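You operate a simulated robot arm through the tools that you are given. There is no shell and no other tool.

The job below is to be done with a simulated robot arm. You get a single attempt, and the scene is never put back.

JOB
Press the glued pack at its ticket's load, then draw the tray out.
Fine: never over that load; hold it till the lamp lights; wind the press fully open before the tray comes out.

The check looks at the end state, three seconds after you hand in, the way a careful person would. Anything else that was tipped, shoved, dropped, spilled or broken makes it a failure.

ROBOT AND FRAMES
A 6-joint arm with a two-finger parallel gripper, fixed in place. Base frame: the origin is at the foot of the arm, x ahead of it, y to its left, z up. Lengths are in m, angles in rad, forces in N, time in s.
With the tool pointing down near the work surface it reaches from about 0.32 to 0.7 m from the base axis. Its first joint turns from -2.897 to 2.897 rad. Payload 4.1 kg.
The TCP is the grasp point between the finger pads, 0.023 m short of the fingertips. In the tool frame z runs along the fingers and y along their closing line. Largest opening 0.094 m; finger width 0.038, thickness 0.01; the body of the gripper, 0.054 by 0.096 m, starts 0.039 m behind the TCP.
Orientation is told as [roll, pitch, yaw] about the base's x, y, z axes, in that order, counted from this pose: with the fingers straight down and closing along the base's y, the tool's x points along the base's -x, its y along +y and its z along -z.

CONTROLS
- The arm moves only by the tool send_rows. Its argument "motion" is a list of rows, each an object of numbers (a shift or turn left out is 0, a gripper value left out holds the last): "x", "y", "z": the shift along the tool's x, y, z in m; "wx", "wy", "wz": the turn, a rotation vector about the tool's x, y, z in rad; "jaw": the gripper command, from -1 (shut) to 1 (fully open), values between in proportion. In form: [{"x": .., "y": .., "z": .., "wx": .., "wy": .., "wz": .., "jaw": ..}, ...]. A call has 1 to 20 rows; each row shifts and turns the commanded pose from where the row before left it, along the tool's axes as they then stand. A row lasts 0.2 s, in which the tool goes at most 0.05 m and 0.15 rad; a call with a longer step from one row to the next is refused whole, and so is a gripper value outside its range. A pose out of reach is approached as far as the arm can. The call stops where the force on the tool passes 40 N (or 10 N more than at its start, if that is more) or the arm is blocked; 0.2 s more then pass. Each finger travels about 0.045 m/s and halts on what it meets, pressing with about 21 N; the grip force reading is that of the motor and also rises with nothing between the fingers. The clock runs only during rows and for 0.2 s after the last one: add rows that do not move to give the fingers time. The reply holds the time, the measured pose of the TCP, the force on the tool along the base axes, the opening and the grip force, in the units named above and with some noise, with the torque about the TCP (base axes, N m) and any sound that the robot's microphone picked up, and new pictures: "pictures" is both (left out), scene, wrist or none.
- Cameras (640 x 400 px; columns grow to the right, rows downward): "scene" is fixed at [0.051, -0.6503, 1.4092]; the picture's right is [0.99, -0.15, 0.00], its down [-0.03, -0.22, -0.98] and it looks along [0.15, 0.96, -0.22] (base axes); focal length 351 px, centre (320, 200). "wrist" rides on the gripper at [0.086, 0.016, -0.074] in the tool frame; the picture's right is [-0.18, 0.98, 0.00], its down [-0.58, -0.11, -0.81] and it looks along [-0.79, -0.15, 0.59] (tool axes); focal length 243 px, centre (320, 200). There is no depth. A picture from a camera that has moved, and an enlarged one, comes with that camera's place and axes in the base frame and with its lens.
- move_column(by): slides the trunk up (or, below 0, down) by that many m; the arm rides with it, the base frame stays. It gives what a move gives, with no picture.
- enlarge(camera, box): a new picture of the part [left, top, right, bottom] of that camera's present view, enlarged. It takes no simulated time.
- job_done(): hands the job in; it is judged then, once.

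Nothing tells you positions but the pictures and the camera data. Unless the task says otherwise, let go and move clear before handing in.

The tools are called after ">>>" by a JSON object that holds its "name" and its "arguments". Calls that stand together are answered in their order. send_rows: Moves the arm, as the interface text tells. Its arguments: {"type":"object","properties":{"motion":{"type":"array"},"pictures":{"type":"string","enum":["both","scene","wrist","none"]}},"required":["motion"]} The other tools are called the same way: move_column (by) slides the trunk up or down; enlarge (camera, box) takes an enlarged picture of a part of a camera's view; job_done () hands the job in.

At the start:

```text
t: 0.0
eef_pos: [0.1383, 0.2638, 1.3697]
tool_rot: [0.001, 0.001, 0.0]
force: [0.1, -0.3, 0.4]
ft_torque: [-0.02, 0.02, 0.02]
grip_width: 0.0941
finger_force: 0.1
trunk travel left (down, up): [-0.525, 0.065]
```

scene: 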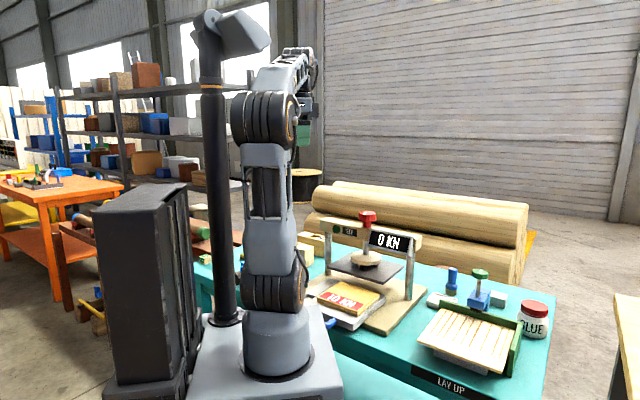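
wrist: 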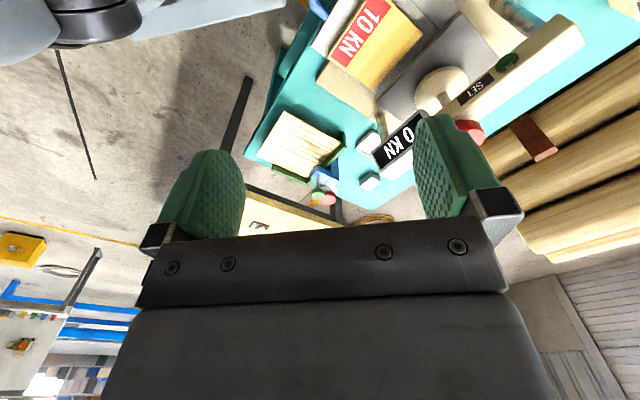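

I see a green-topped bench with a small screw press (red knob on top, display reading 0 KN), a tray with a yellow pack ticketed 10 KN, and a second lay-up fixture to the right. I'll enlarge the pictures to locate the parts before I move.

>>> {"name": "enlarge", "arguments": {"camera": "scene", "box": [290, 200, 450, 350]}}

>>> {"name": "enlarge", "arguments": {"camera": "wrist", "box": [240, 0, 600, 220]}}

>>> {"name": "enlarge", "arguments": {"camera": "scene", "box": [400, 250, 570, 400]}}

```text
2.67 times, centred on (370, 275) of scene
camera zoom: at [0.051, -0.6503, 1.4092], right [0.99, -0.15, 0.0], down [-0.03, -0.22, -0.98], along [0.15, 0.96, -0.22], focal length 936 px, centre (187, 0)
```

zoom: 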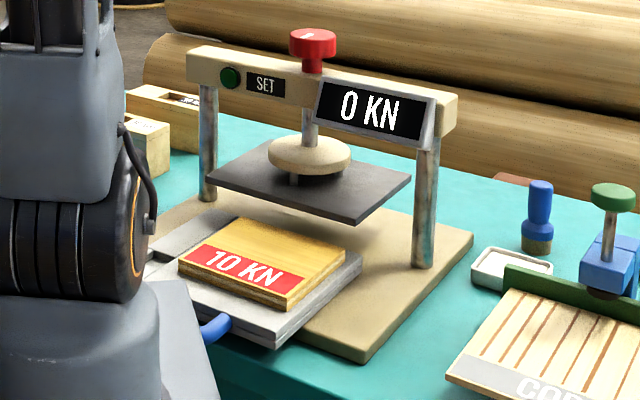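

```text
1.78 times, centred on (420, 110) of wrist
camera zoom: at [0.0499, 0.2804, 1.4447], right [0.18, 0.98, 0.0], down [0.58, -0.11, 0.81], along [0.79, -0.15, -0.59], focal length 431 px, centre (142, 360)
```

zoom: 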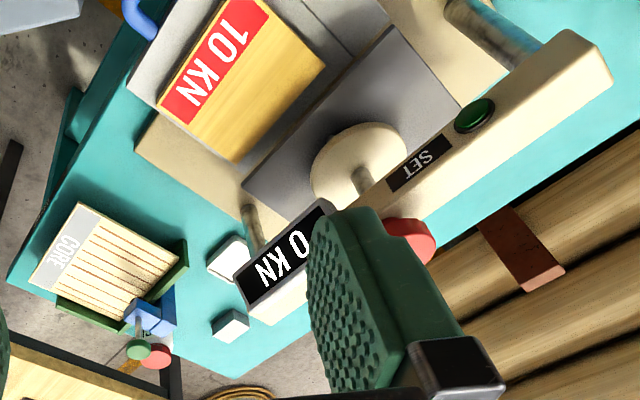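

```text
2.67 times, centred on (485, 325) of scene
camera zoom: at [0.051, -0.6503, 1.4092], right [0.99, -0.15, 0.0], down [-0.03, -0.22, -0.98], along [0.15, 0.96, -0.22], focal length 936 px, centre (-120, -133)
```

zoom: 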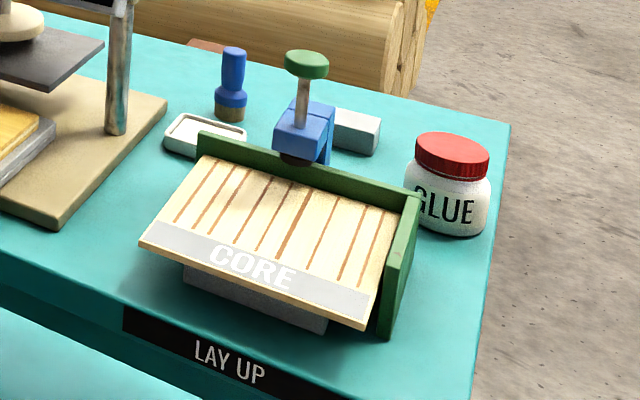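

The tray with the pack appears to sit in front of the platen: pack centre is about (0.295, 0.355), knob about (0.395, 0.507, 1.08). So the tray probably has to be pushed in before pressing. I'll turn the wrist so its camera looks along the press axis and measure better.

>>> {"name": "send_rows", "arguments": {"motion": [{"wz": -0.131}, {"wz": -0.131}, {"wz": -0.131}, {"wz": -0.131}, {"wz": -0.131}, {"wz": -0.131}, {}], "pictures": "both"}}

```text
t: 1.6
eef_pos: [0.1387, 0.264, 1.3698]
tool_rot: [0.0, 0.001, 0.787]
force: [0.6, 0.5, 0.6]
ft_torque: [-0.01, -0.03, 0.0]
grip_width: 0.094
finger_force: 0.1
trunk travel left (down, up): [-0.525, 0.065]
camera wrist: at [0.0638, 0.2144, 1.4446], right [-0.57, 0.82, 0.0], down [0.49, 0.34, 0.81], along [0.66, 0.46, -0.59], focal length 243 px, centre (320, 200)
```

scene: 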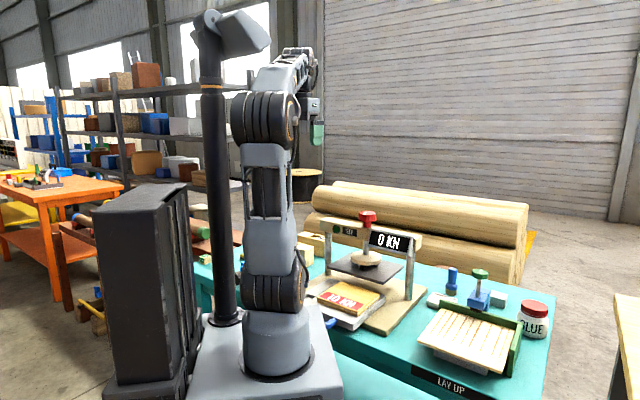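
wrist: 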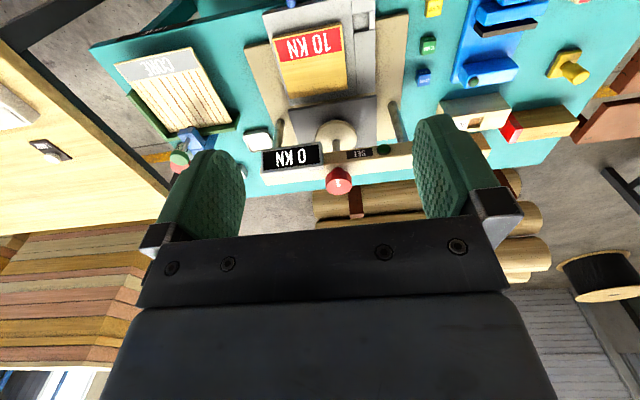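

The wrist camera now looks almost straight along the press axis. I'll enlarge the press and tray.

>>> {"name": "enlarge", "arguments": {"camera": "wrist", "box": [230, 0, 430, 125]}}

>>> {"name": "enlarge", "arguments": {"camera": "wrist", "box": [230, 80, 430, 205]}}

>>> {"name": "enlarge", "arguments": {"camera": "wrist", "box": [390, 0, 640, 156]}}

```text
3.20 times, centred on (330, 62) of wrist
camera zoom: at [0.0638, 0.2144, 1.4446], right [-0.57, 0.82, 0.0], down [0.49, 0.34, 0.81], along [0.66, 0.46, -0.59], focal length 776 px, centre (288, 640)
```

zoom: 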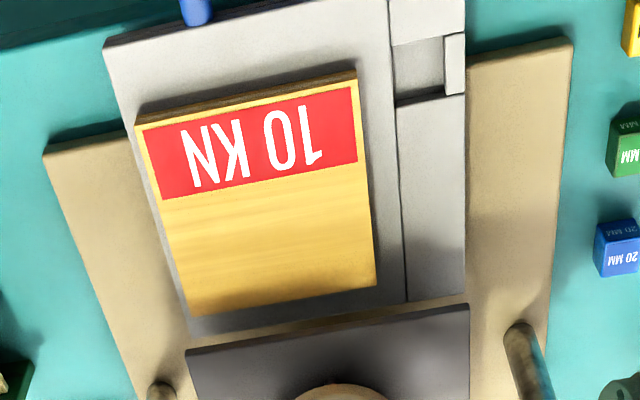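

```text
3.20 times, centred on (330, 142) of wrist
camera zoom: at [0.0638, 0.2144, 1.4446], right [-0.57, 0.82, 0.0], down [0.49, 0.34, 0.81], along [0.66, 0.46, -0.59], focal length 776 px, centre (288, 384)
```

zoom: 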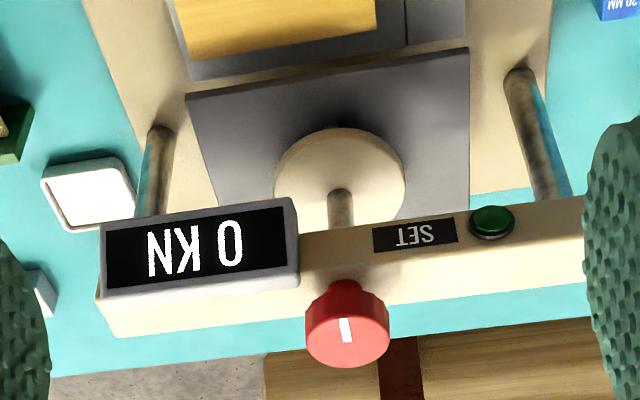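

```text
2.56 times, centred on (515, 78) of wrist
camera zoom: at [0.0638, 0.2144, 1.4446], right [-0.57, 0.82, 0.0], down [0.49, 0.34, 0.81], along [0.66, 0.46, -0.59], focal length 621 px, centre (-179, 512)
```

zoom: 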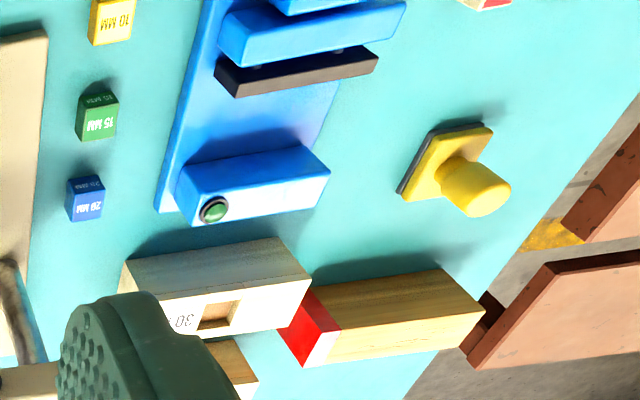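

The knob is about 0.06 m across, with its top centre near (0.388, 0.487, 1.095). The pack top is centred near (0.293, 0.350, 0.868), roughly 0.16 m short of the press axis, and a grey piece with a slot lies to the tray's left. I'll lower the camera for a closer look at the tray and its guide.

>>> {"name": "send_rows", "arguments": {"motion": [{"x": -0.002, "y": -0.015, "z": 0.03}, {"x": -0.002, "y": -0.015, "z": 0.03}, {"x": -0.002, "y": -0.015, "z": 0.03}, {"x": -0.002, "y": -0.015, "z": 0.03}, {"x": -0.002, "y": -0.015, "z": 0.03}, {"wy": 0.12}, {"wy": 0.12}, {"wy": 0.12}, {}], "pictures": "both"}}

```text
t: 3.6
eef_pos: [0.198, 0.2174, 1.2196]
tool_rot: [0.0, 0.363, 0.787]
force: [-0.1, -0.2, 0.0]
ft_torque: [0.03, 0.02, 0.03]
grip_width: 0.0939
finger_force: 0.1
trunk travel left (down, up): [-0.525, 0.065]
camera wrist: at [0.1469, 0.1916, 1.3203], right [-0.57, 0.82, -0.07], down [0.66, 0.51, 0.55], along [0.48, 0.27, -0.83], focal length 243 px, centre (320, 200)
```

scene: 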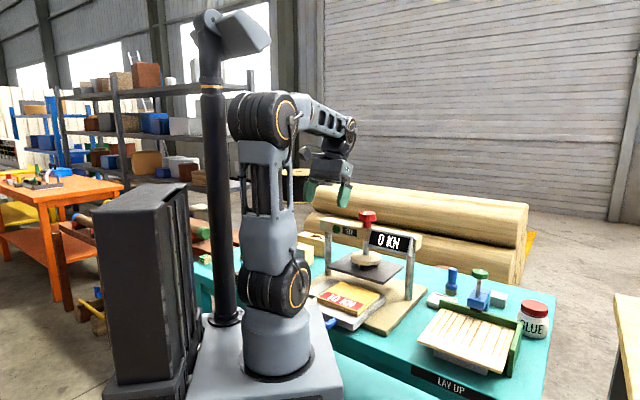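
wrist: 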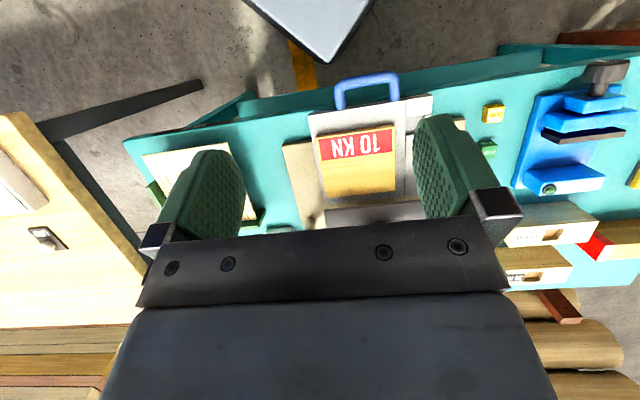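

The blue loop handle at the tray front and the bench edge are now in view. I'll enlarge that area.

>>> {"name": "enlarge", "arguments": {"camera": "wrist", "box": [270, 60, 480, 235]}}

>>> {"name": "enlarge", "arguments": {"camera": "wrist", "box": [460, 40, 640, 280]}}

>>> {"name": "enlarge", "arguments": {"camera": "scene", "box": [300, 260, 420, 335]}}

```text
2.29 times, centred on (375, 148) of wrist
camera zoom: at [0.1469, 0.1916, 1.3203], right [-0.57, 0.82, -0.07], down [0.66, 0.51, 0.55], along [0.48, 0.27, -0.83], focal length 555 px, centre (194, 320)
```

zoom: 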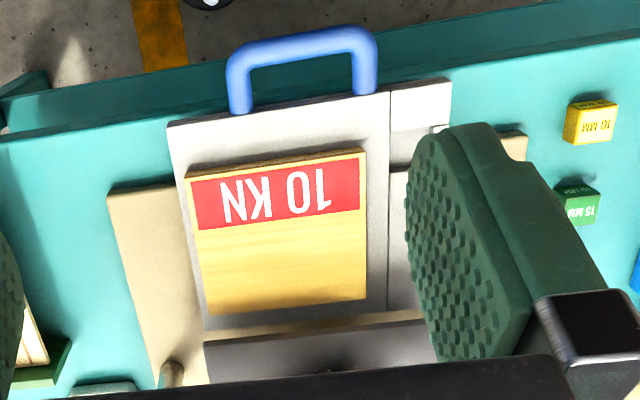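

```text
1.67 times, centred on (550, 160) of wrist
camera zoom: at [0.1469, 0.1916, 1.3203], right [-0.57, 0.82, -0.07], down [0.66, 0.51, 0.55], along [0.48, 0.27, -0.83], focal length 404 px, centre (-63, 267)
```

zoom: 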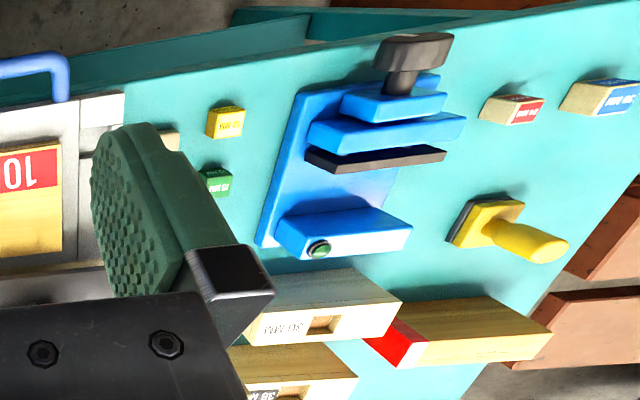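

```text
5.33 times, centred on (360, 298) of scene
camera zoom: at [0.051, -0.6503, 1.4092], right [0.99, -0.15, 0.0], down [-0.03, -0.22, -0.98], along [0.15, 0.96, -0.22], focal length 1873 px, centre (107, -320)
```

zoom: 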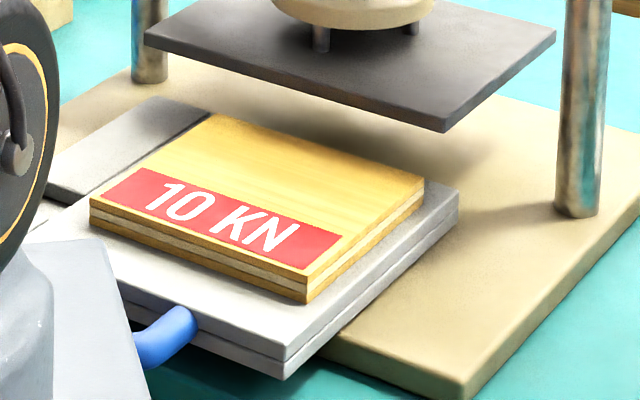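

The tray looks double-layered, with a notched grey strip on its left hidden by the finger. I'll shift the camera to the left to see that strip.

>>> {"name": "send_rows", "arguments": {"motion": [{"y": 0.03}, {"y": 0.03}, {"z": 0.03, "x": -0.01}, {"z": 0.03, "x": -0.01}, {}], "pictures": "wrist"}}

```text
t: 4.8
eef_pos: [0.154, 0.2584, 1.1569]
tool_rot: [-0.001, 0.36, 0.787]
force: [0.3, 0.3, -0.5]
ft_torque: [-0.01, -0.01, 0.0]
grip_width: 0.094
finger_force: 0.1
trunk travel left (down, up): [-0.525, 0.065]
camera wrist: at [0.102, 0.2312, 1.2576], right [-0.57, 0.82, -0.07], down [0.66, 0.51, 0.55], along [0.48, 0.27, -0.83], focal length 243 px, centre (320, 200)
```

wrist: 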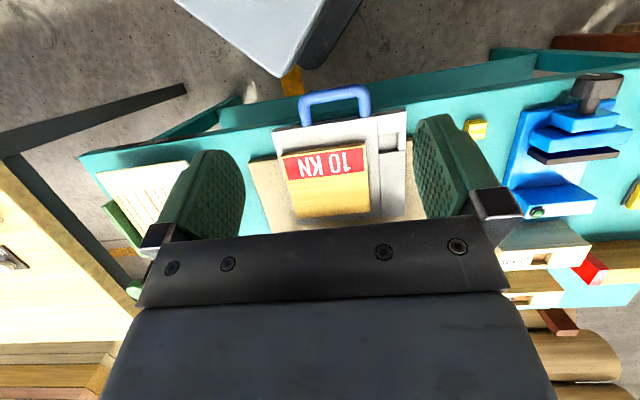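

>>> {"name": "enlarge", "arguments": {"camera": "wrist", "box": [260, 75, 420, 235]}}

>>> {"name": "enlarge", "arguments": {"camera": "wrist", "box": [350, 100, 430, 160]}}

```text
2.50 times, centred on (340, 155) of wrist
camera zoom: at [0.102, 0.2312, 1.2576], right [-0.57, 0.82, -0.07], down [0.66, 0.51, 0.55], along [0.48, 0.27, -0.83], focal length 606 px, centre (270, 312)
```

zoom: 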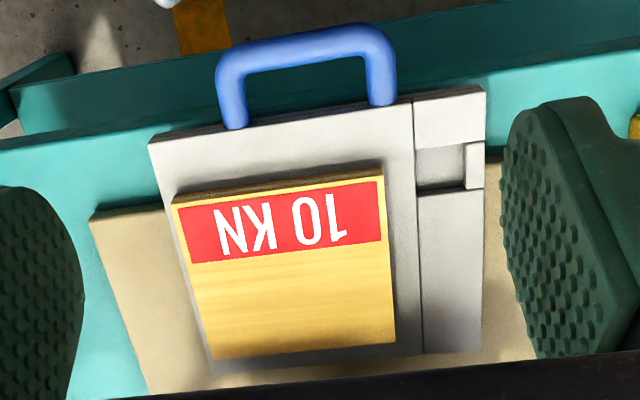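

```text
6.67 times, centred on (390, 130) of wrist
camera zoom: at [0.102, 0.2312, 1.2576], right [-0.57, 0.82, -0.07], down [0.66, 0.51, 0.55], along [0.48, 0.27, -0.83], focal length 1618 px, centre (-147, 667)
```

zoom: 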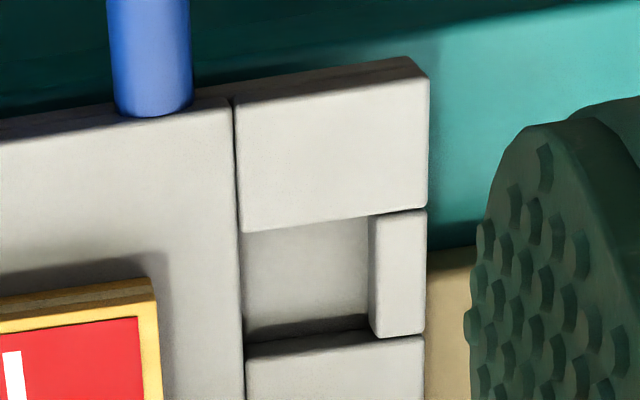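

The tray is one two-layer plate about 0.225 wide by 0.207 deep. Its notched pocket is empty and not needed here. It is centred laterally on the press, heading 45° and about 0.168 m short of the press axis, with the loop handle at its front. Pack top is about 0.868 and platen underside about 0.892, so it can slide under. I'll level the tool and turn it so the fingers close along the draw direction.

>>> {"name": "send_rows", "arguments": {"motion": [{"wy": -0.12}, {"wy": -0.12}, {"wy": -0.12}, {"x": -0.025}, {"x": -0.02}, {"wz": 0.131}, {"wz": 0.131}, {"wz": 0.131}, {"wz": 0.131}, {"wz": 0.131}, {"wz": 0.131}, {"wz": 0.131}, {"wz": 0.131}, {"wz": 0.131}, {"wz": 0.131}, {"wz": 0.131}, {"wz": 0.131}, {}], "pictures": "both"}}

```text
t: 8.6
eef_pos: [0.1852, 0.2908, 1.1559]
tool_rot: [0.0, 0.0, -0.789]
force: [-0.3, -0.3, -0.5]
ft_torque: [-0.04, 0.01, 0.02]
grip_width: 0.0938
finger_force: 0.0
trunk travel left (down, up): [-0.525, 0.065]
camera wrist: at [0.1343, 0.3632, 1.2314], right [0.83, 0.56, 0.0], down [0.33, -0.49, 0.81], along [0.45, -0.67, -0.59], focal length 243 px, centre (320, 200)
```

scene: 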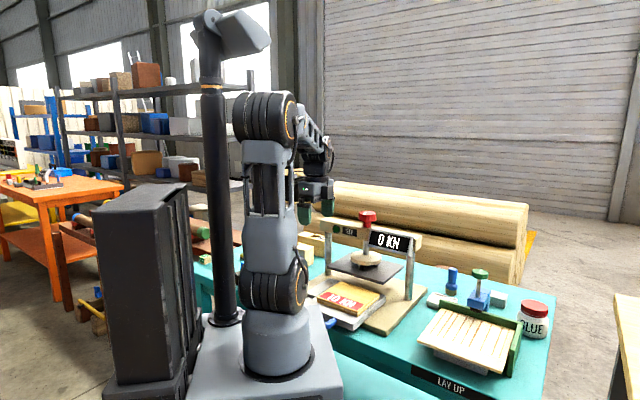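
wrist: 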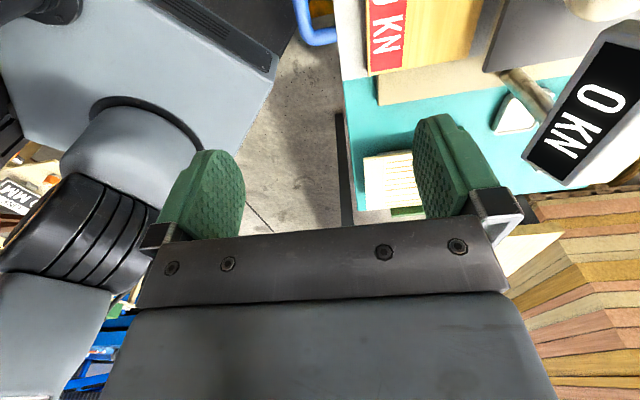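

The tool now points down with the fingers closing along the draw direction. The handle is just visible at the top of the wrist picture; I'll enlarge it to fix its height and place.

>>> {"name": "enlarge", "arguments": {"camera": "wrist", "box": [270, 0, 430, 100]}}

>>> {"name": "enlarge", "arguments": {"camera": "scene", "box": [300, 290, 380, 340]}}

>>> {"name": "enlarge", "arguments": {"camera": "wrist", "box": [470, 0, 640, 200]}}

```text
4.00 times, centred on (350, 50) of wrist
camera zoom: at [0.1343, 0.3632, 1.2314], right [0.83, 0.56, 0.0], down [0.33, -0.49, 0.81], along [0.45, -0.67, -0.59], focal length 970 px, centre (200, 800)
```

zoom: 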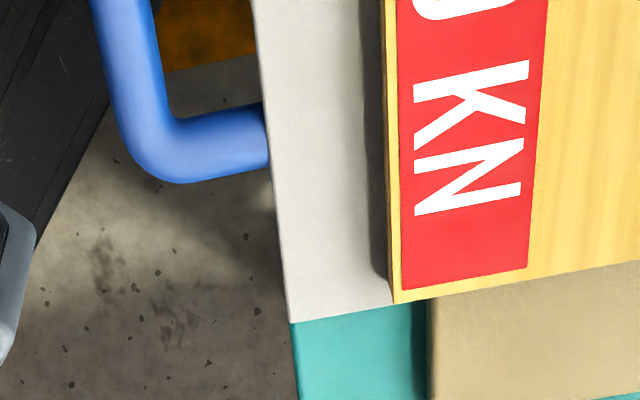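

```text
8.00 times, centred on (340, 315) of scene
camera zoom: at [0.051, -0.6503, 1.4092], right [0.99, -0.15, 0.0], down [-0.03, -0.22, -0.98], along [0.15, 0.96, -0.22], focal length 2809 px, centre (160, -720)
```

zoom: 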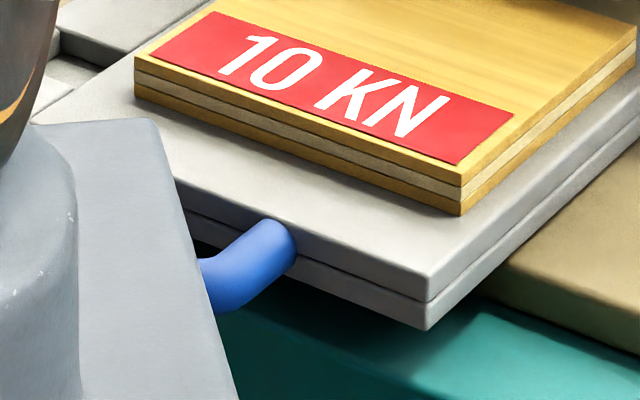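

```text
2.00 times, centred on (555, 100) of wrist
camera zoom: at [0.1343, 0.3632, 1.2314], right [0.83, 0.56, 0.0], down [0.33, -0.49, 0.81], along [0.45, -0.67, -0.59], focal length 485 px, centre (-150, 400)
```

zoom: 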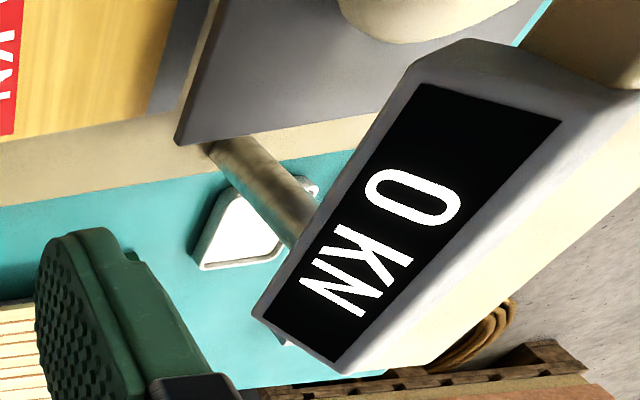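

The handle bar is about 0.018 m thick at z about 0.837. It runs across the draw direction about 0.306 m out from the base at 45°, with a gap of about 0.03 m behind it. I'll set a small opening, go above it and come partway down.

>>> {"name": "send_rows", "arguments": {"motion": [{"jaw": -0.2, "x": -0.002, "y": -0.01}, {"x": -0.002, "y": -0.01}, {"x": -0.001, "y": -0.011}, {"z": 0.035}, {"z": 0.035}, {"z": 0.035}, {"z": 0.035}, {"z": 0.035}, {"z": 0.035}, {}], "pictures": "both"}}

```text
t: 10.8
eef_pos: [0.1665, 0.2642, 0.9461]
tool_rot: [0.002, 0.0, -0.785]
force: [-0.2, 0.2, 0.7]
ft_torque: [0.02, 0.02, 0.0]
grip_width: 0.0375
finger_force: 0.0
trunk travel left (down, up): [-0.525, 0.065]
camera wrist: at [0.116, 0.3378, 1.0208], right [0.83, 0.56, 0.0], down [0.33, -0.49, 0.81], along [0.46, -0.67, -0.59], focal length 243 px, centre (320, 200)
```

scene: 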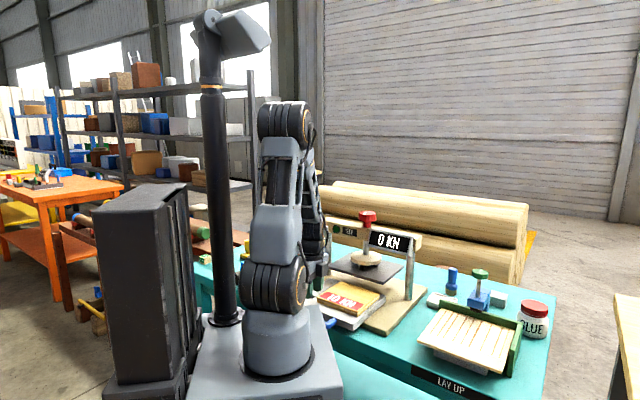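
wrist: 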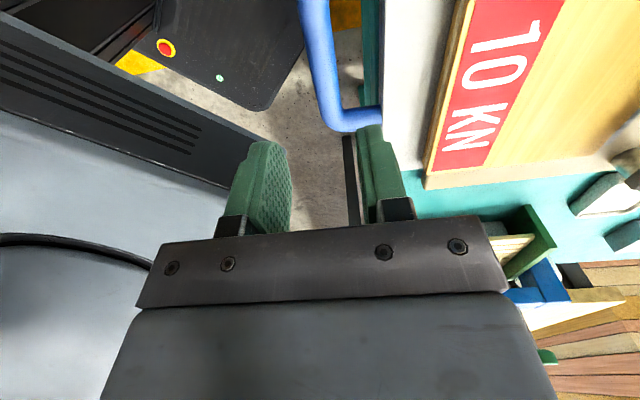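

>>> {"name": "enlarge", "arguments": {"camera": "wrist", "box": [220, 0, 460, 220]}}

```text
1.82 times, centred on (340, 110) of wrist
camera zoom: at [0.116, 0.3378, 1.0208], right [0.83, 0.56, 0.0], down [0.33, -0.49, 0.81], along [0.46, -0.67, -0.59], focal length 441 px, centre (284, 364)
```

zoom: 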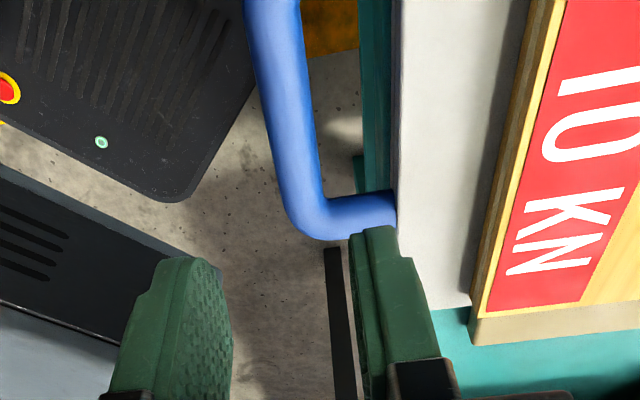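

The bar lies at about 0.309 m along the draw line and the fingers straddle it within a few millimetres. I'll correct by 4 mm and descend most of the way.

>>> {"name": "send_rows", "arguments": {"motion": [{"x": 0.001, "y": 0.004}, {"z": 0.025}, {"z": 0.025}, {"z": 0.015}, {}], "pictures": "wrist"}}

```text
t: 12.0
eef_pos: [0.1685, 0.2692, 0.8799]
tool_rot: [0.0, 0.001, -0.786]
force: [0.7, -0.2, 0.0]
ft_torque: [-0.01, 0.01, -0.03]
grip_width: 0.0376
finger_force: 0.1
trunk travel left (down, up): [-0.525, 0.065]
camera wrist: at [0.1183, 0.342, 0.956], right [0.83, 0.56, 0.0], down [0.33, -0.49, 0.81], along [0.46, -0.67, -0.59], focal length 243 px, centre (320, 200)
```

wrist: 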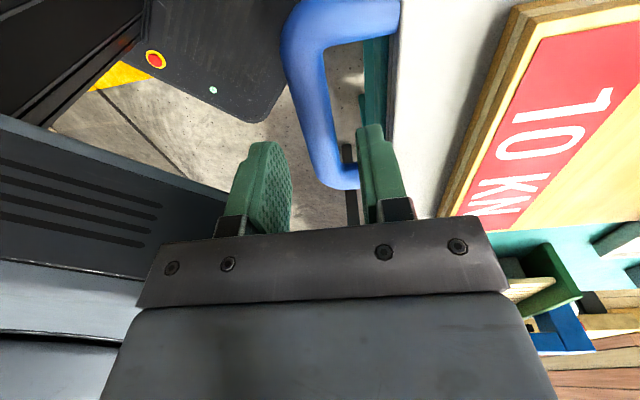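

>>> {"name": "enlarge", "arguments": {"camera": "wrist", "box": [220, 0, 460, 220]}}

```text
1.82 times, centred on (340, 110) of wrist
camera zoom: at [0.1183, 0.342, 0.956], right [0.83, 0.56, 0.0], down [0.33, -0.49, 0.81], along [0.46, -0.67, -0.59], focal length 441 px, centre (284, 364)
```

zoom: 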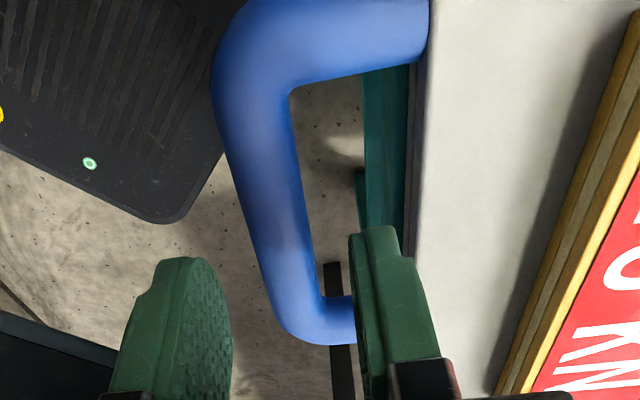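

The inner finger sits within the loop, between bar and tray front. I'll go down the last 24 mm and close on the bar.

>>> {"name": "send_rows", "arguments": {"motion": [{"z": 0.012}, {"z": 0.011}, {}, {"jaw": -0.6}, {"jaw": -1}, {}, {}, {}], "pictures": "wrist"}}

```text
t: 13.8
eef_pos: [0.1688, 0.2691, 0.8576]
tool_rot: [-0.001, -0.001, -0.786]
force: [-0.9, 0.0, -1.9]
ft_torque: [0.02, 0.02, 0.09]
grip_width: 0.0196
finger_force: 44.8
trunk travel left (down, up): [-0.525, 0.065]
camera wrist: at [0.1182, 0.3419, 0.9334], right [0.83, 0.56, 0.0], down [0.33, -0.49, 0.81], along [0.46, -0.67, -0.59], focal length 243 px, centre (320, 200)
```

wrist: 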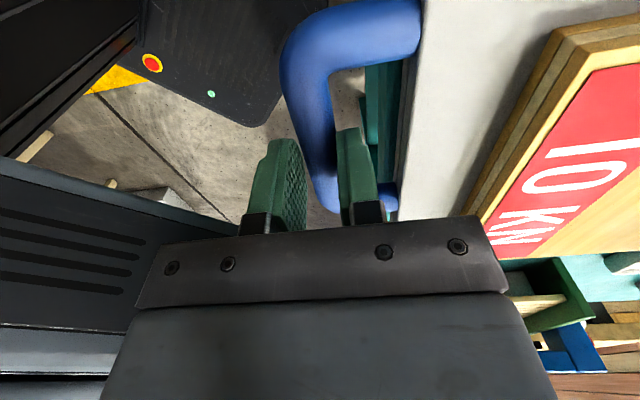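

The bar is gripped (19.6 mm). I'll push the tray in along the 45° line, slowly, watching the force.

>>> {"name": "send_rows", "arguments": {"motion": [{"y": 0.005}, {"y": 0.01}, {"y": 0.01}, {"y": 0.01}, {"y": 0.01}, {"y": 0.01}, {"y": 0.005}, {}], "pictures": "both"}}

```text
t: 15.6
eef_pos: [0.2119, 0.3113, 0.8576]
tool_rot: [0.0, 0.0, -0.786]
force: [-2.4, 2.2, -2.5]
ft_torque: [-0.24, -0.15, 0.02]
grip_width: 0.0195
finger_force: 44.9
trunk travel left (down, up): [-0.525, 0.065]
camera wrist: at [0.1608, 0.3845, 0.9334], right [0.83, 0.56, 0.0], down [0.33, -0.49, 0.81], along [0.46, -0.67, -0.59], focal length 243 px, centre (320, 200)
```

scene: 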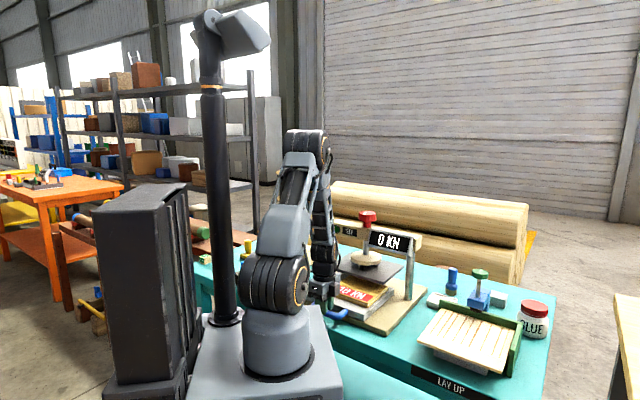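
wrist: 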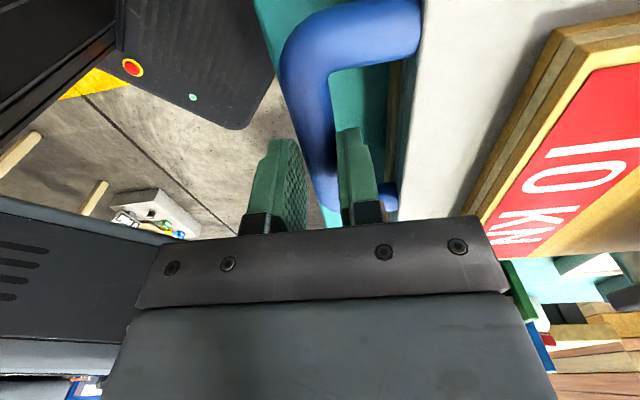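

The tray slides freely with light force. I continue another 60 mm, still slowly.

>>> {"name": "send_rows", "arguments": {"motion": [{"y": 0.008}, {"y": 0.008}, {"y": 0.008}, {"y": 0.008}, {"y": 0.008}, {"y": 0.008}, {"y": 0.008}, {"y": 0.004}, {}], "pictures": "both"}}

```text
t: 17.6
eef_pos: [0.2554, 0.3549, 0.8576]
tool_rot: [-0.001, 0.001, -0.786]
force: [-2.3, 2.0, -11.4]
ft_torque: [-0.29, -0.26, 0.06]
grip_width: 0.0195
finger_force: 45.2
trunk travel left (down, up): [-0.525, 0.065]
camera wrist: at [0.2037, 0.4274, 0.9335], right [0.83, 0.56, 0.0], down [0.33, -0.49, 0.81], along [0.46, -0.67, -0.59], focal length 243 px, centre (320, 200)
```

scene: 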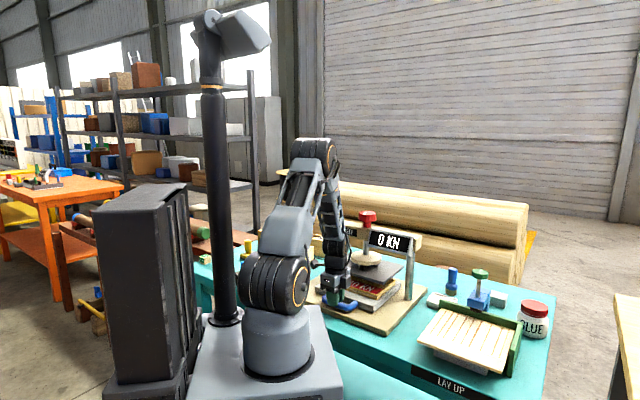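
wrist: 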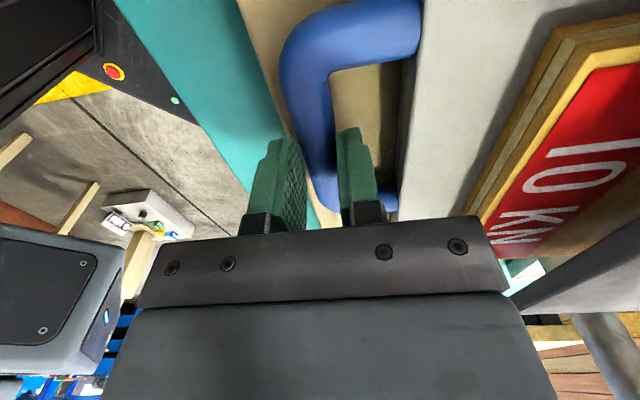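

Force along z has changed to −11 N. I'll check the gap between pack and platen before going further.

>>> {"name": "enlarge", "arguments": {"camera": "scene", "box": [310, 230, 430, 335]}}

>>> {"name": "enlarge", "arguments": {"camera": "wrist", "box": [230, 0, 640, 240]}}

```text
3.81 times, centred on (370, 282) of scene
camera zoom: at [0.051, -0.6503, 1.4092], right [0.99, -0.15, 0.0], down [-0.03, -0.22, -0.98], along [0.15, 0.96, -0.22], focal length 1338 px, centre (130, -114)
```

zoom: 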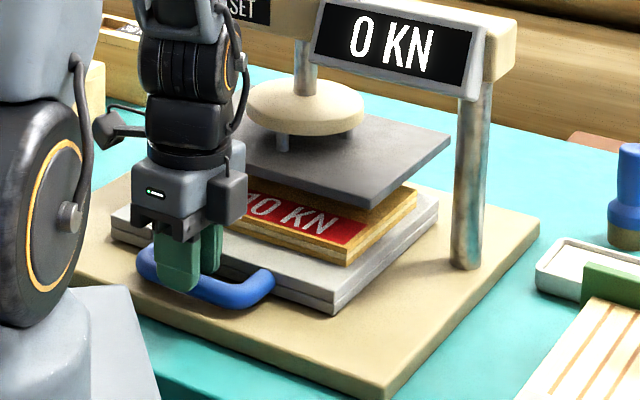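

```text
1.56 times, centred on (435, 120) of wrist
camera zoom: at [0.2037, 0.4274, 0.9335], right [0.83, 0.56, 0.0], down [0.33, -0.49, 0.81], along [0.46, -0.67, -0.59], focal length 379 px, centre (140, 325)
```

zoom: 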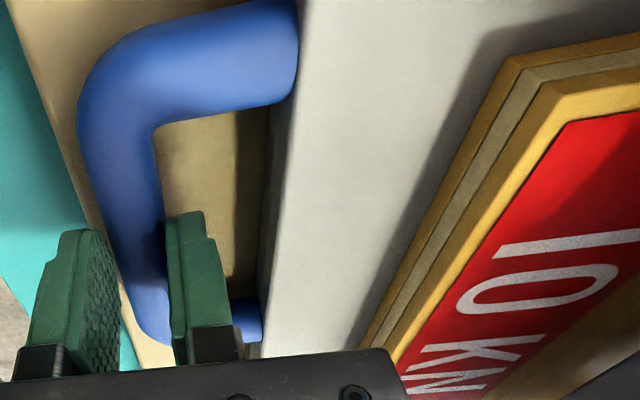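

There's clear space between pack and platen; the tray is level and the handle seems to be pulled slightly down, so I'll lower 1 mm. Then I push 30 mm more.

>>> {"name": "send_rows", "arguments": {"motion": [{"z": 0.001}, {"y": 0.005}, {"y": 0.005}, {"y": 0.005}, {"y": 0.005}, {"y": 0.005}, {"y": 0.005}, {}], "pictures": "both"}}

```text
t: 19.4
eef_pos: [0.2753, 0.3748, 0.8588]
tool_rot: [0.003, -0.001, -0.786]
force: [-3.0, 1.2, 13.3]
ft_torque: [-0.18, -0.04, 0.07]
grip_width: 0.0193
finger_force: 45.8
trunk travel left (down, up): [-0.525, 0.065]
camera wrist: at [0.2244, 0.4479, 0.9336], right [0.83, 0.56, 0.0], down [0.33, -0.49, 0.81], along [0.46, -0.66, -0.59], focal length 243 px, centre (320, 200)
```

scene: 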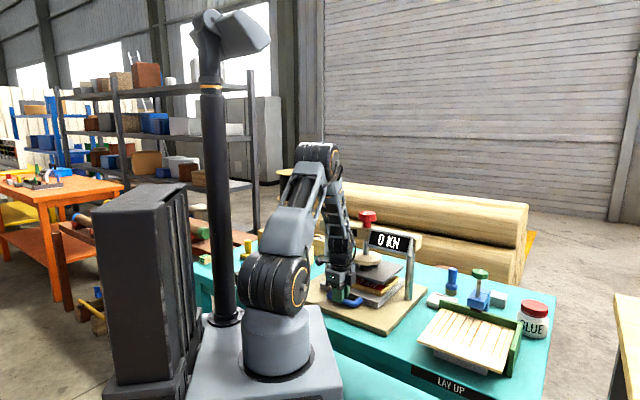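
wrist: 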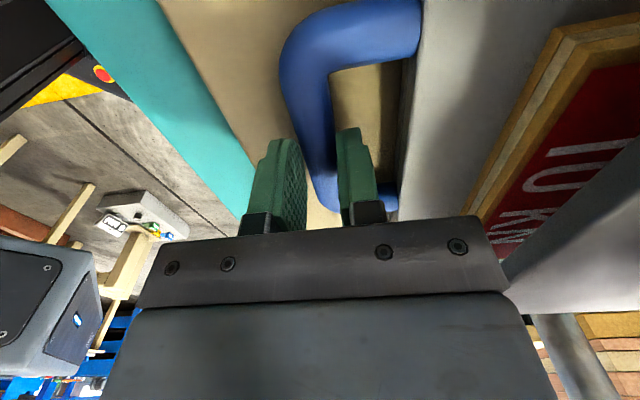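

Force is now +13 N upward and the hand sits 2 mm above its command; I'll look closely before moving on.

>>> {"name": "enlarge", "arguments": {"camera": "scene", "box": [320, 250, 420, 320]}}

>>> {"name": "enlarge", "arguments": {"camera": "wrist", "box": [380, 80, 640, 260]}}

>>> {"name": "enlarge", "arguments": {"camera": "wrist", "box": [220, 0, 440, 230]}}

```text
5.71 times, centred on (370, 285) of scene
camera zoom: at [0.051, -0.6503, 1.4092], right [0.99, -0.15, 0.0], down [-0.03, -0.22, -0.98], along [0.15, 0.96, -0.22], focal length 2007 px, centre (34, -286)
```

zoom: 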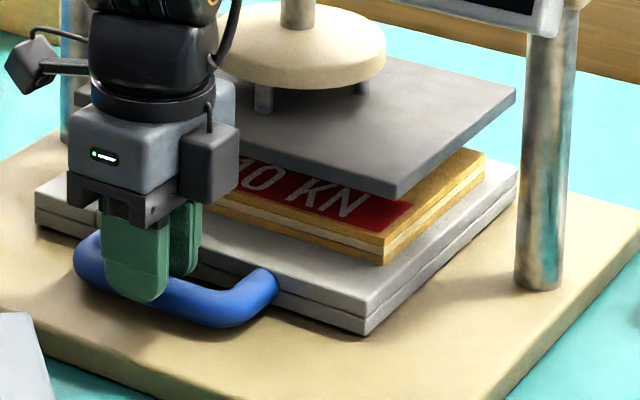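

```text
2.22 times, centred on (510, 170) of wrist
camera zoom: at [0.2244, 0.4479, 0.9336], right [0.83, 0.56, 0.0], down [0.33, -0.49, 0.81], along [0.46, -0.66, -0.59], focal length 539 px, centre (-102, 267)
```

zoom: 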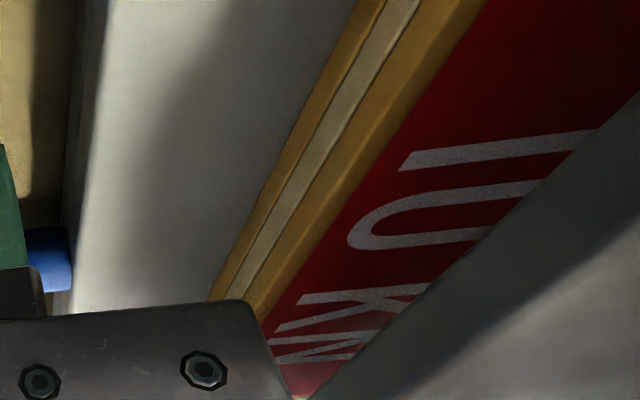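

```text
1.74 times, centred on (330, 115) of wrist
camera zoom: at [0.2244, 0.4479, 0.9336], right [0.83, 0.56, 0.0], down [0.33, -0.49, 0.81], along [0.46, -0.66, -0.59], focal length 422 px, centre (303, 348)
```

zoom: 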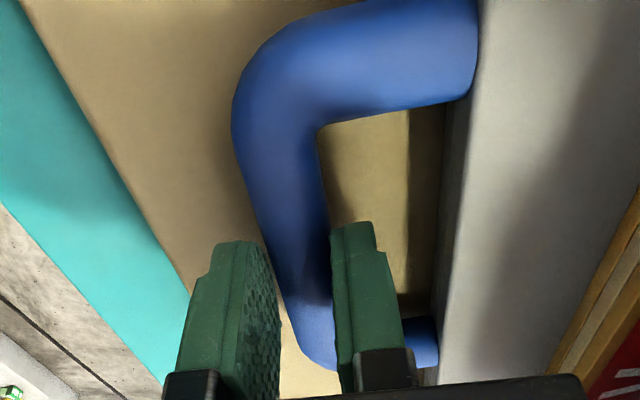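

>>> {"name": "send_rows", "arguments": {"motion": [{}, {}], "pictures": "none"}}

```text
t: 20.0
eef_pos: [0.2747, 0.3747, 0.8584]
tool_rot: [0.002, -0.001, -0.786]
force: [-0.1, 2.5, 17.2]
ft_torque: [0.11, 0.03, 0.07]
grip_width: 0.0196
finger_force: 45.1
trunk travel left (down, up): [-0.525, 0.065]
```

>>> {"name": "send_rows", "arguments": {"motion": [{"z": -0.002}, {}, {}], "pictures": "none"}}

```text
t: 20.8
eef_pos: [0.2751, 0.3732, 0.8579]
tool_rot: [-0.002, -0.002, -0.785]
force: [-3.4, 3.4, -7.2]
ft_torque: [0.89, 0.77, 0.08]
grip_width: 0.0199
finger_force: 45.0
trunk travel left (down, up): [-0.525, 0.065]
```

The vertical force simply follows the stiff hold on the bar (about 15 N per mm), so nothing is catching. I push the last 18 mm slowly.

>>> {"name": "send_rows", "arguments": {"motion": [{"z": 0.0005}, {"y": 0.004}, {"y": 0.004}, {"y": 0.004}, {"y": 0.004}, {}], "pictures": "both"}}

```text
t: 22.2
eef_pos: [0.2851, 0.3849, 0.8576]
tool_rot: [-0.005, -0.002, -0.786]
force: [-16.9, -9.3, -10.4]
ft_torque: [0.1, 0.86, 0.03]
grip_width: 0.0193
finger_force: 44.9
trunk travel left (down, up): [-0.525, 0.065]
camera wrist: at [0.2339, 0.4577, 0.9334], right [0.83, 0.56, 0.0], down [0.34, -0.48, 0.81], along [0.45, -0.67, -0.59], focal length 243 px, centre (320, 200)
```

scene: 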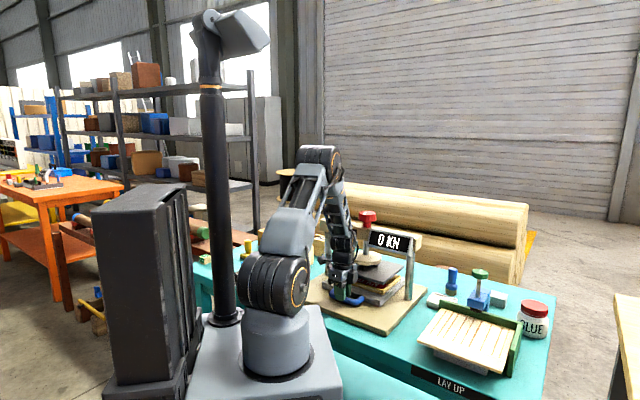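
wrist: 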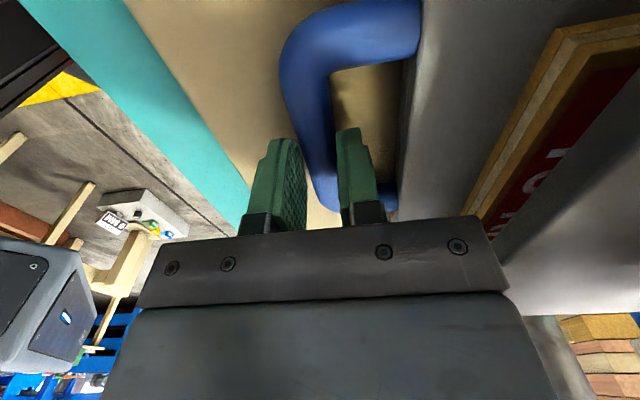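

Resistance of about 19 N along the push direction now appears after 0.164 m of travel, as expected for a back stop. I'll check the picture.

>>> {"name": "enlarge", "arguments": {"camera": "scene", "box": [320, 240, 430, 320]}}

>>> {"name": "enlarge", "arguments": {"camera": "wrist", "box": [380, 0, 640, 240]}}

```text
5.00 times, centred on (375, 280) of scene
camera zoom: at [0.051, -0.6503, 1.4092], right [0.99, -0.15, 0.0], down [-0.03, -0.22, -0.98], along [0.15, 0.96, -0.22], focal length 1756 px, centre (45, -200)
```

zoom: 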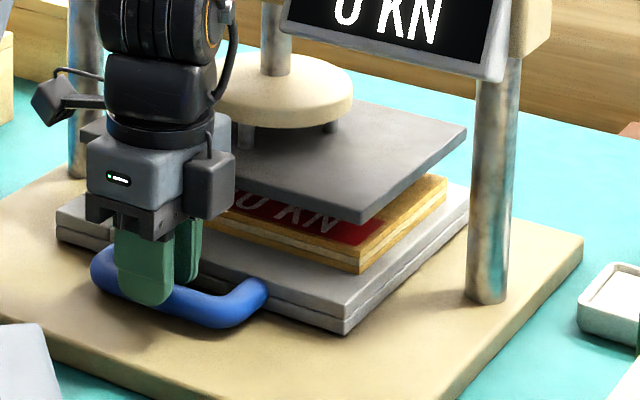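

```text
1.67 times, centred on (510, 120) of wrist
camera zoom: at [0.2339, 0.4577, 0.9334], right [0.83, 0.56, 0.0], down [0.34, -0.48, 0.81], along [0.45, -0.67, -0.59], focal length 404 px, centre (3, 333)
```

zoom: 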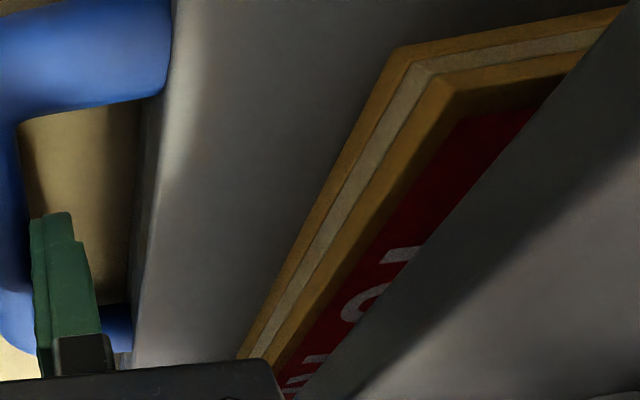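

>>> {"name": "send_rows", "arguments": {"motion": [{"y": 0.001}, {}], "pictures": "none"}}

```text
t: 22.8
eef_pos: [0.2849, 0.3836, 0.8584]
tool_rot: [-0.005, -0.002, -0.786]
force: [-23.3, -14.7, -10.9]
ft_torque: [-0.13, 0.74, -0.13]
grip_width: 0.0194
finger_force: 45.0
trunk travel left (down, up): [-0.525, 0.065]
```

Pushing 1 mm more only raised the force (27 N) with no motion, so the tray is against its stop and the pack is fully under the platen. I relax, open slightly, lift off and back away.

>>> {"name": "send_rows", "arguments": {"motion": [{"y": -0.002}, {"jaw": -0.2}, {}, {}, {"z": -0.01}, {"z": -0.02}, {"z": -0.03}, {"y": -0.02, "z": -0.03}, {"y": -0.03, "z": -0.03}, {"y": -0.03, "z": -0.03}, {"z": -0.04}, {"z": -0.04}, {"z": -0.04}, {}], "pictures": "both"}}

```text
t: 25.8
eef_pos: [0.2296, 0.3286, 1.1293]
tool_rot: [0.0, 0.0, -0.785]
force: [-0.6, 0.0, -0.5]
ft_torque: [-0.01, -0.02, 0.01]
grip_width: 0.0377
finger_force: 0.0
trunk travel left (down, up): [-0.525, 0.065]
camera wrist: at [0.1781, 0.4014, 1.2045], right [0.83, 0.56, 0.0], down [0.33, -0.49, 0.81], along [0.46, -0.67, -0.59], focal length 243 px, centre (320, 200)
```

scene: 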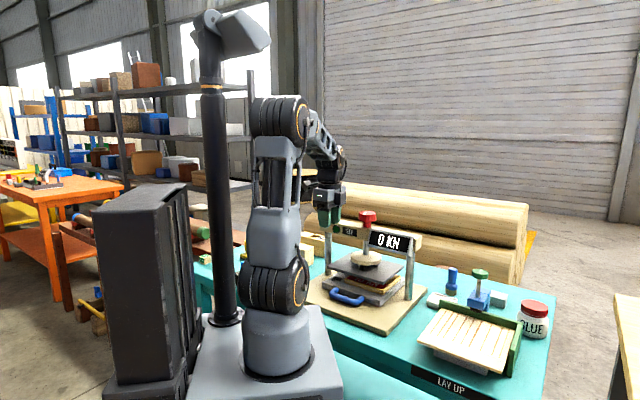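
wrist: 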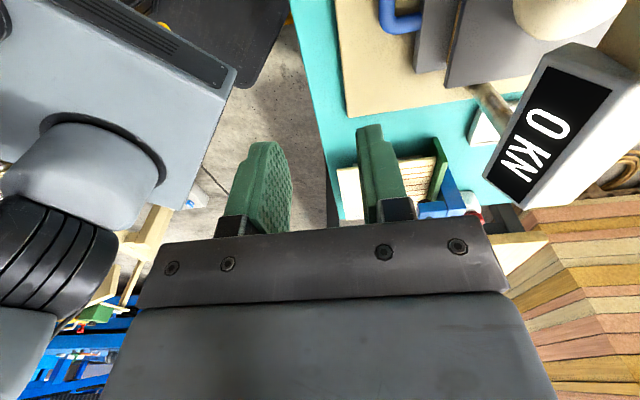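

The tray stays seated under the platen and the hand is clear. I'll study the press knob and beam.

>>> {"name": "enlarge", "arguments": {"camera": "scene", "box": [315, 200, 435, 310]}}

>>> {"name": "enlarge", "arguments": {"camera": "scene", "box": [335, 200, 400, 245]}}

```text
3.64 times, centred on (375, 255) of scene
camera zoom: at [0.051, -0.6503, 1.4092], right [0.99, -0.15, 0.0], down [-0.03, -0.22, -0.98], along [0.15, 0.96, -0.22], focal length 1277 px, centre (120, 0)
```

zoom: 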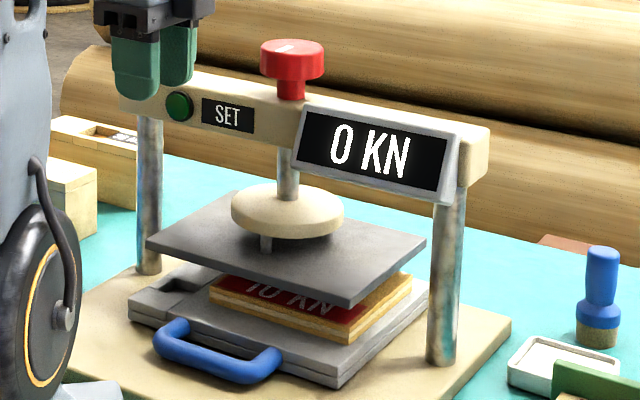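

```text
8.89 times, centred on (368, 222) of scene
camera zoom: at [0.051, -0.6503, 1.4092], right [0.99, -0.15, 0.0], down [-0.03, -0.22, -0.98], along [0.15, 0.96, -0.22], focal length 3121 px, centre (-102, 0)
```

zoom: 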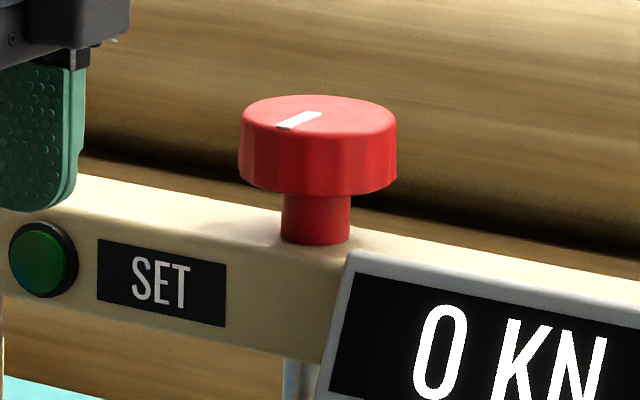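

The knob is a round red cap about 0.061 m wide and 0.021 m tall, on a collar standing on the beam. Its top is at z about 1.095 and the beam top at about 1.054. I'll rise a little, open fully and move in the draw line until the hand is over the knob.

>>> {"name": "send_rows", "arguments": {"motion": [{"z": -0.02, "jaw": 1}, {"z": -0.02}, {"y": 0.04}, {"y": 0.04}, {"y": 0.04}, {"y": 0.04}, {"y": 0.04}, {"y": 0.024}, {}, {}], "pictures": "both"}}

```text
t: 28.0
eef_pos: [0.3872, 0.488, 1.1684]
tool_rot: [0.0, 0.0, -0.785]
force: [0.1, 0.4, -0.8]
ft_torque: [-0.01, 0.01, 0.0]
grip_width: 0.0937
finger_force: 0.1
trunk travel left (down, up): [-0.525, 0.065]
camera wrist: at [0.3362, 0.5601, 1.2438], right [0.83, 0.56, 0.0], down [0.33, -0.49, 0.81], along [0.46, -0.67, -0.59], focal length 243 px, centre (320, 200)
```

scene: 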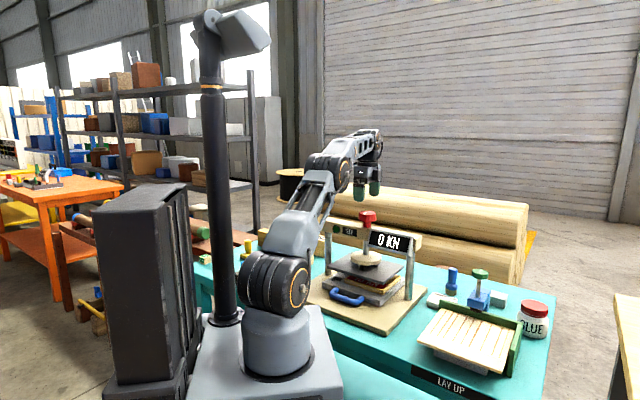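
wrist: 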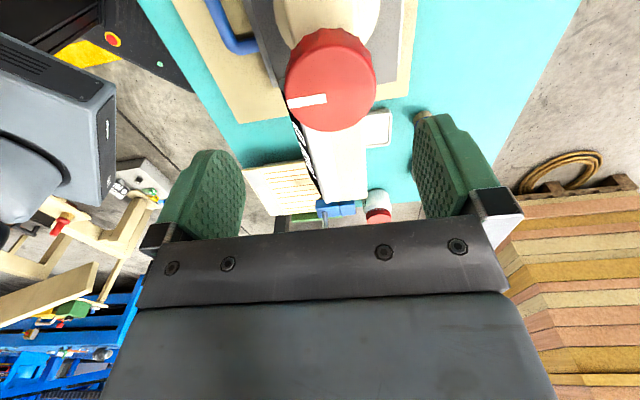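

>>> {"name": "enlarge", "arguments": {"camera": "wrist", "box": [250, 0, 410, 150]}}

>>> {"name": "enlarge", "arguments": {"camera": "scene", "box": [320, 170, 420, 270]}}

```text
2.67 times, centred on (330, 75) of wrist
camera zoom: at [0.3362, 0.5601, 1.2438], right [0.83, 0.56, 0.0], down [0.33, -0.49, 0.81], along [0.46, -0.67, -0.59], focal length 647 px, centre (293, 533)
```

zoom: 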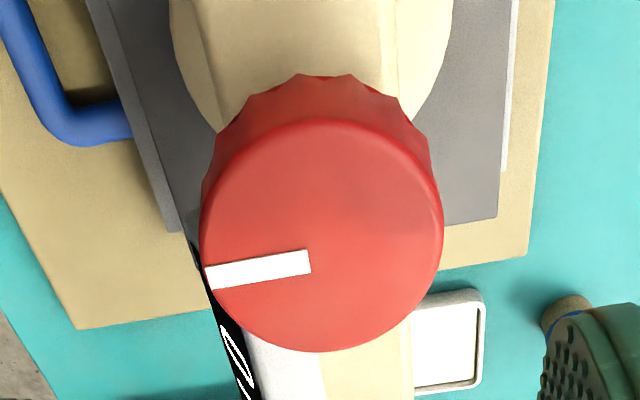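

```text
4.00 times, centred on (370, 220) of scene
camera zoom: at [0.051, -0.6503, 1.4092], right [0.99, -0.15, 0.0], down [-0.03, -0.22, -0.98], along [0.15, 0.96, -0.22], focal length 1405 px, centre (120, 120)
```

zoom: 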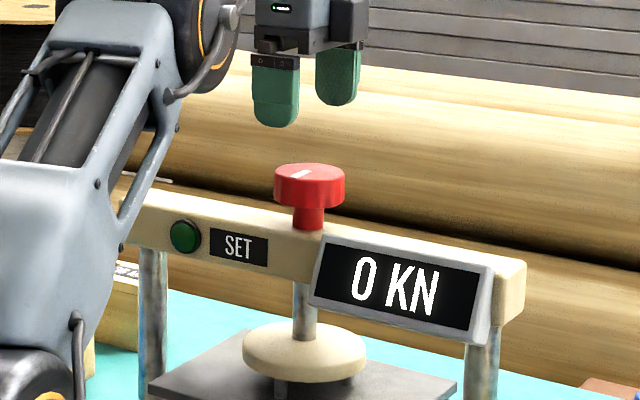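

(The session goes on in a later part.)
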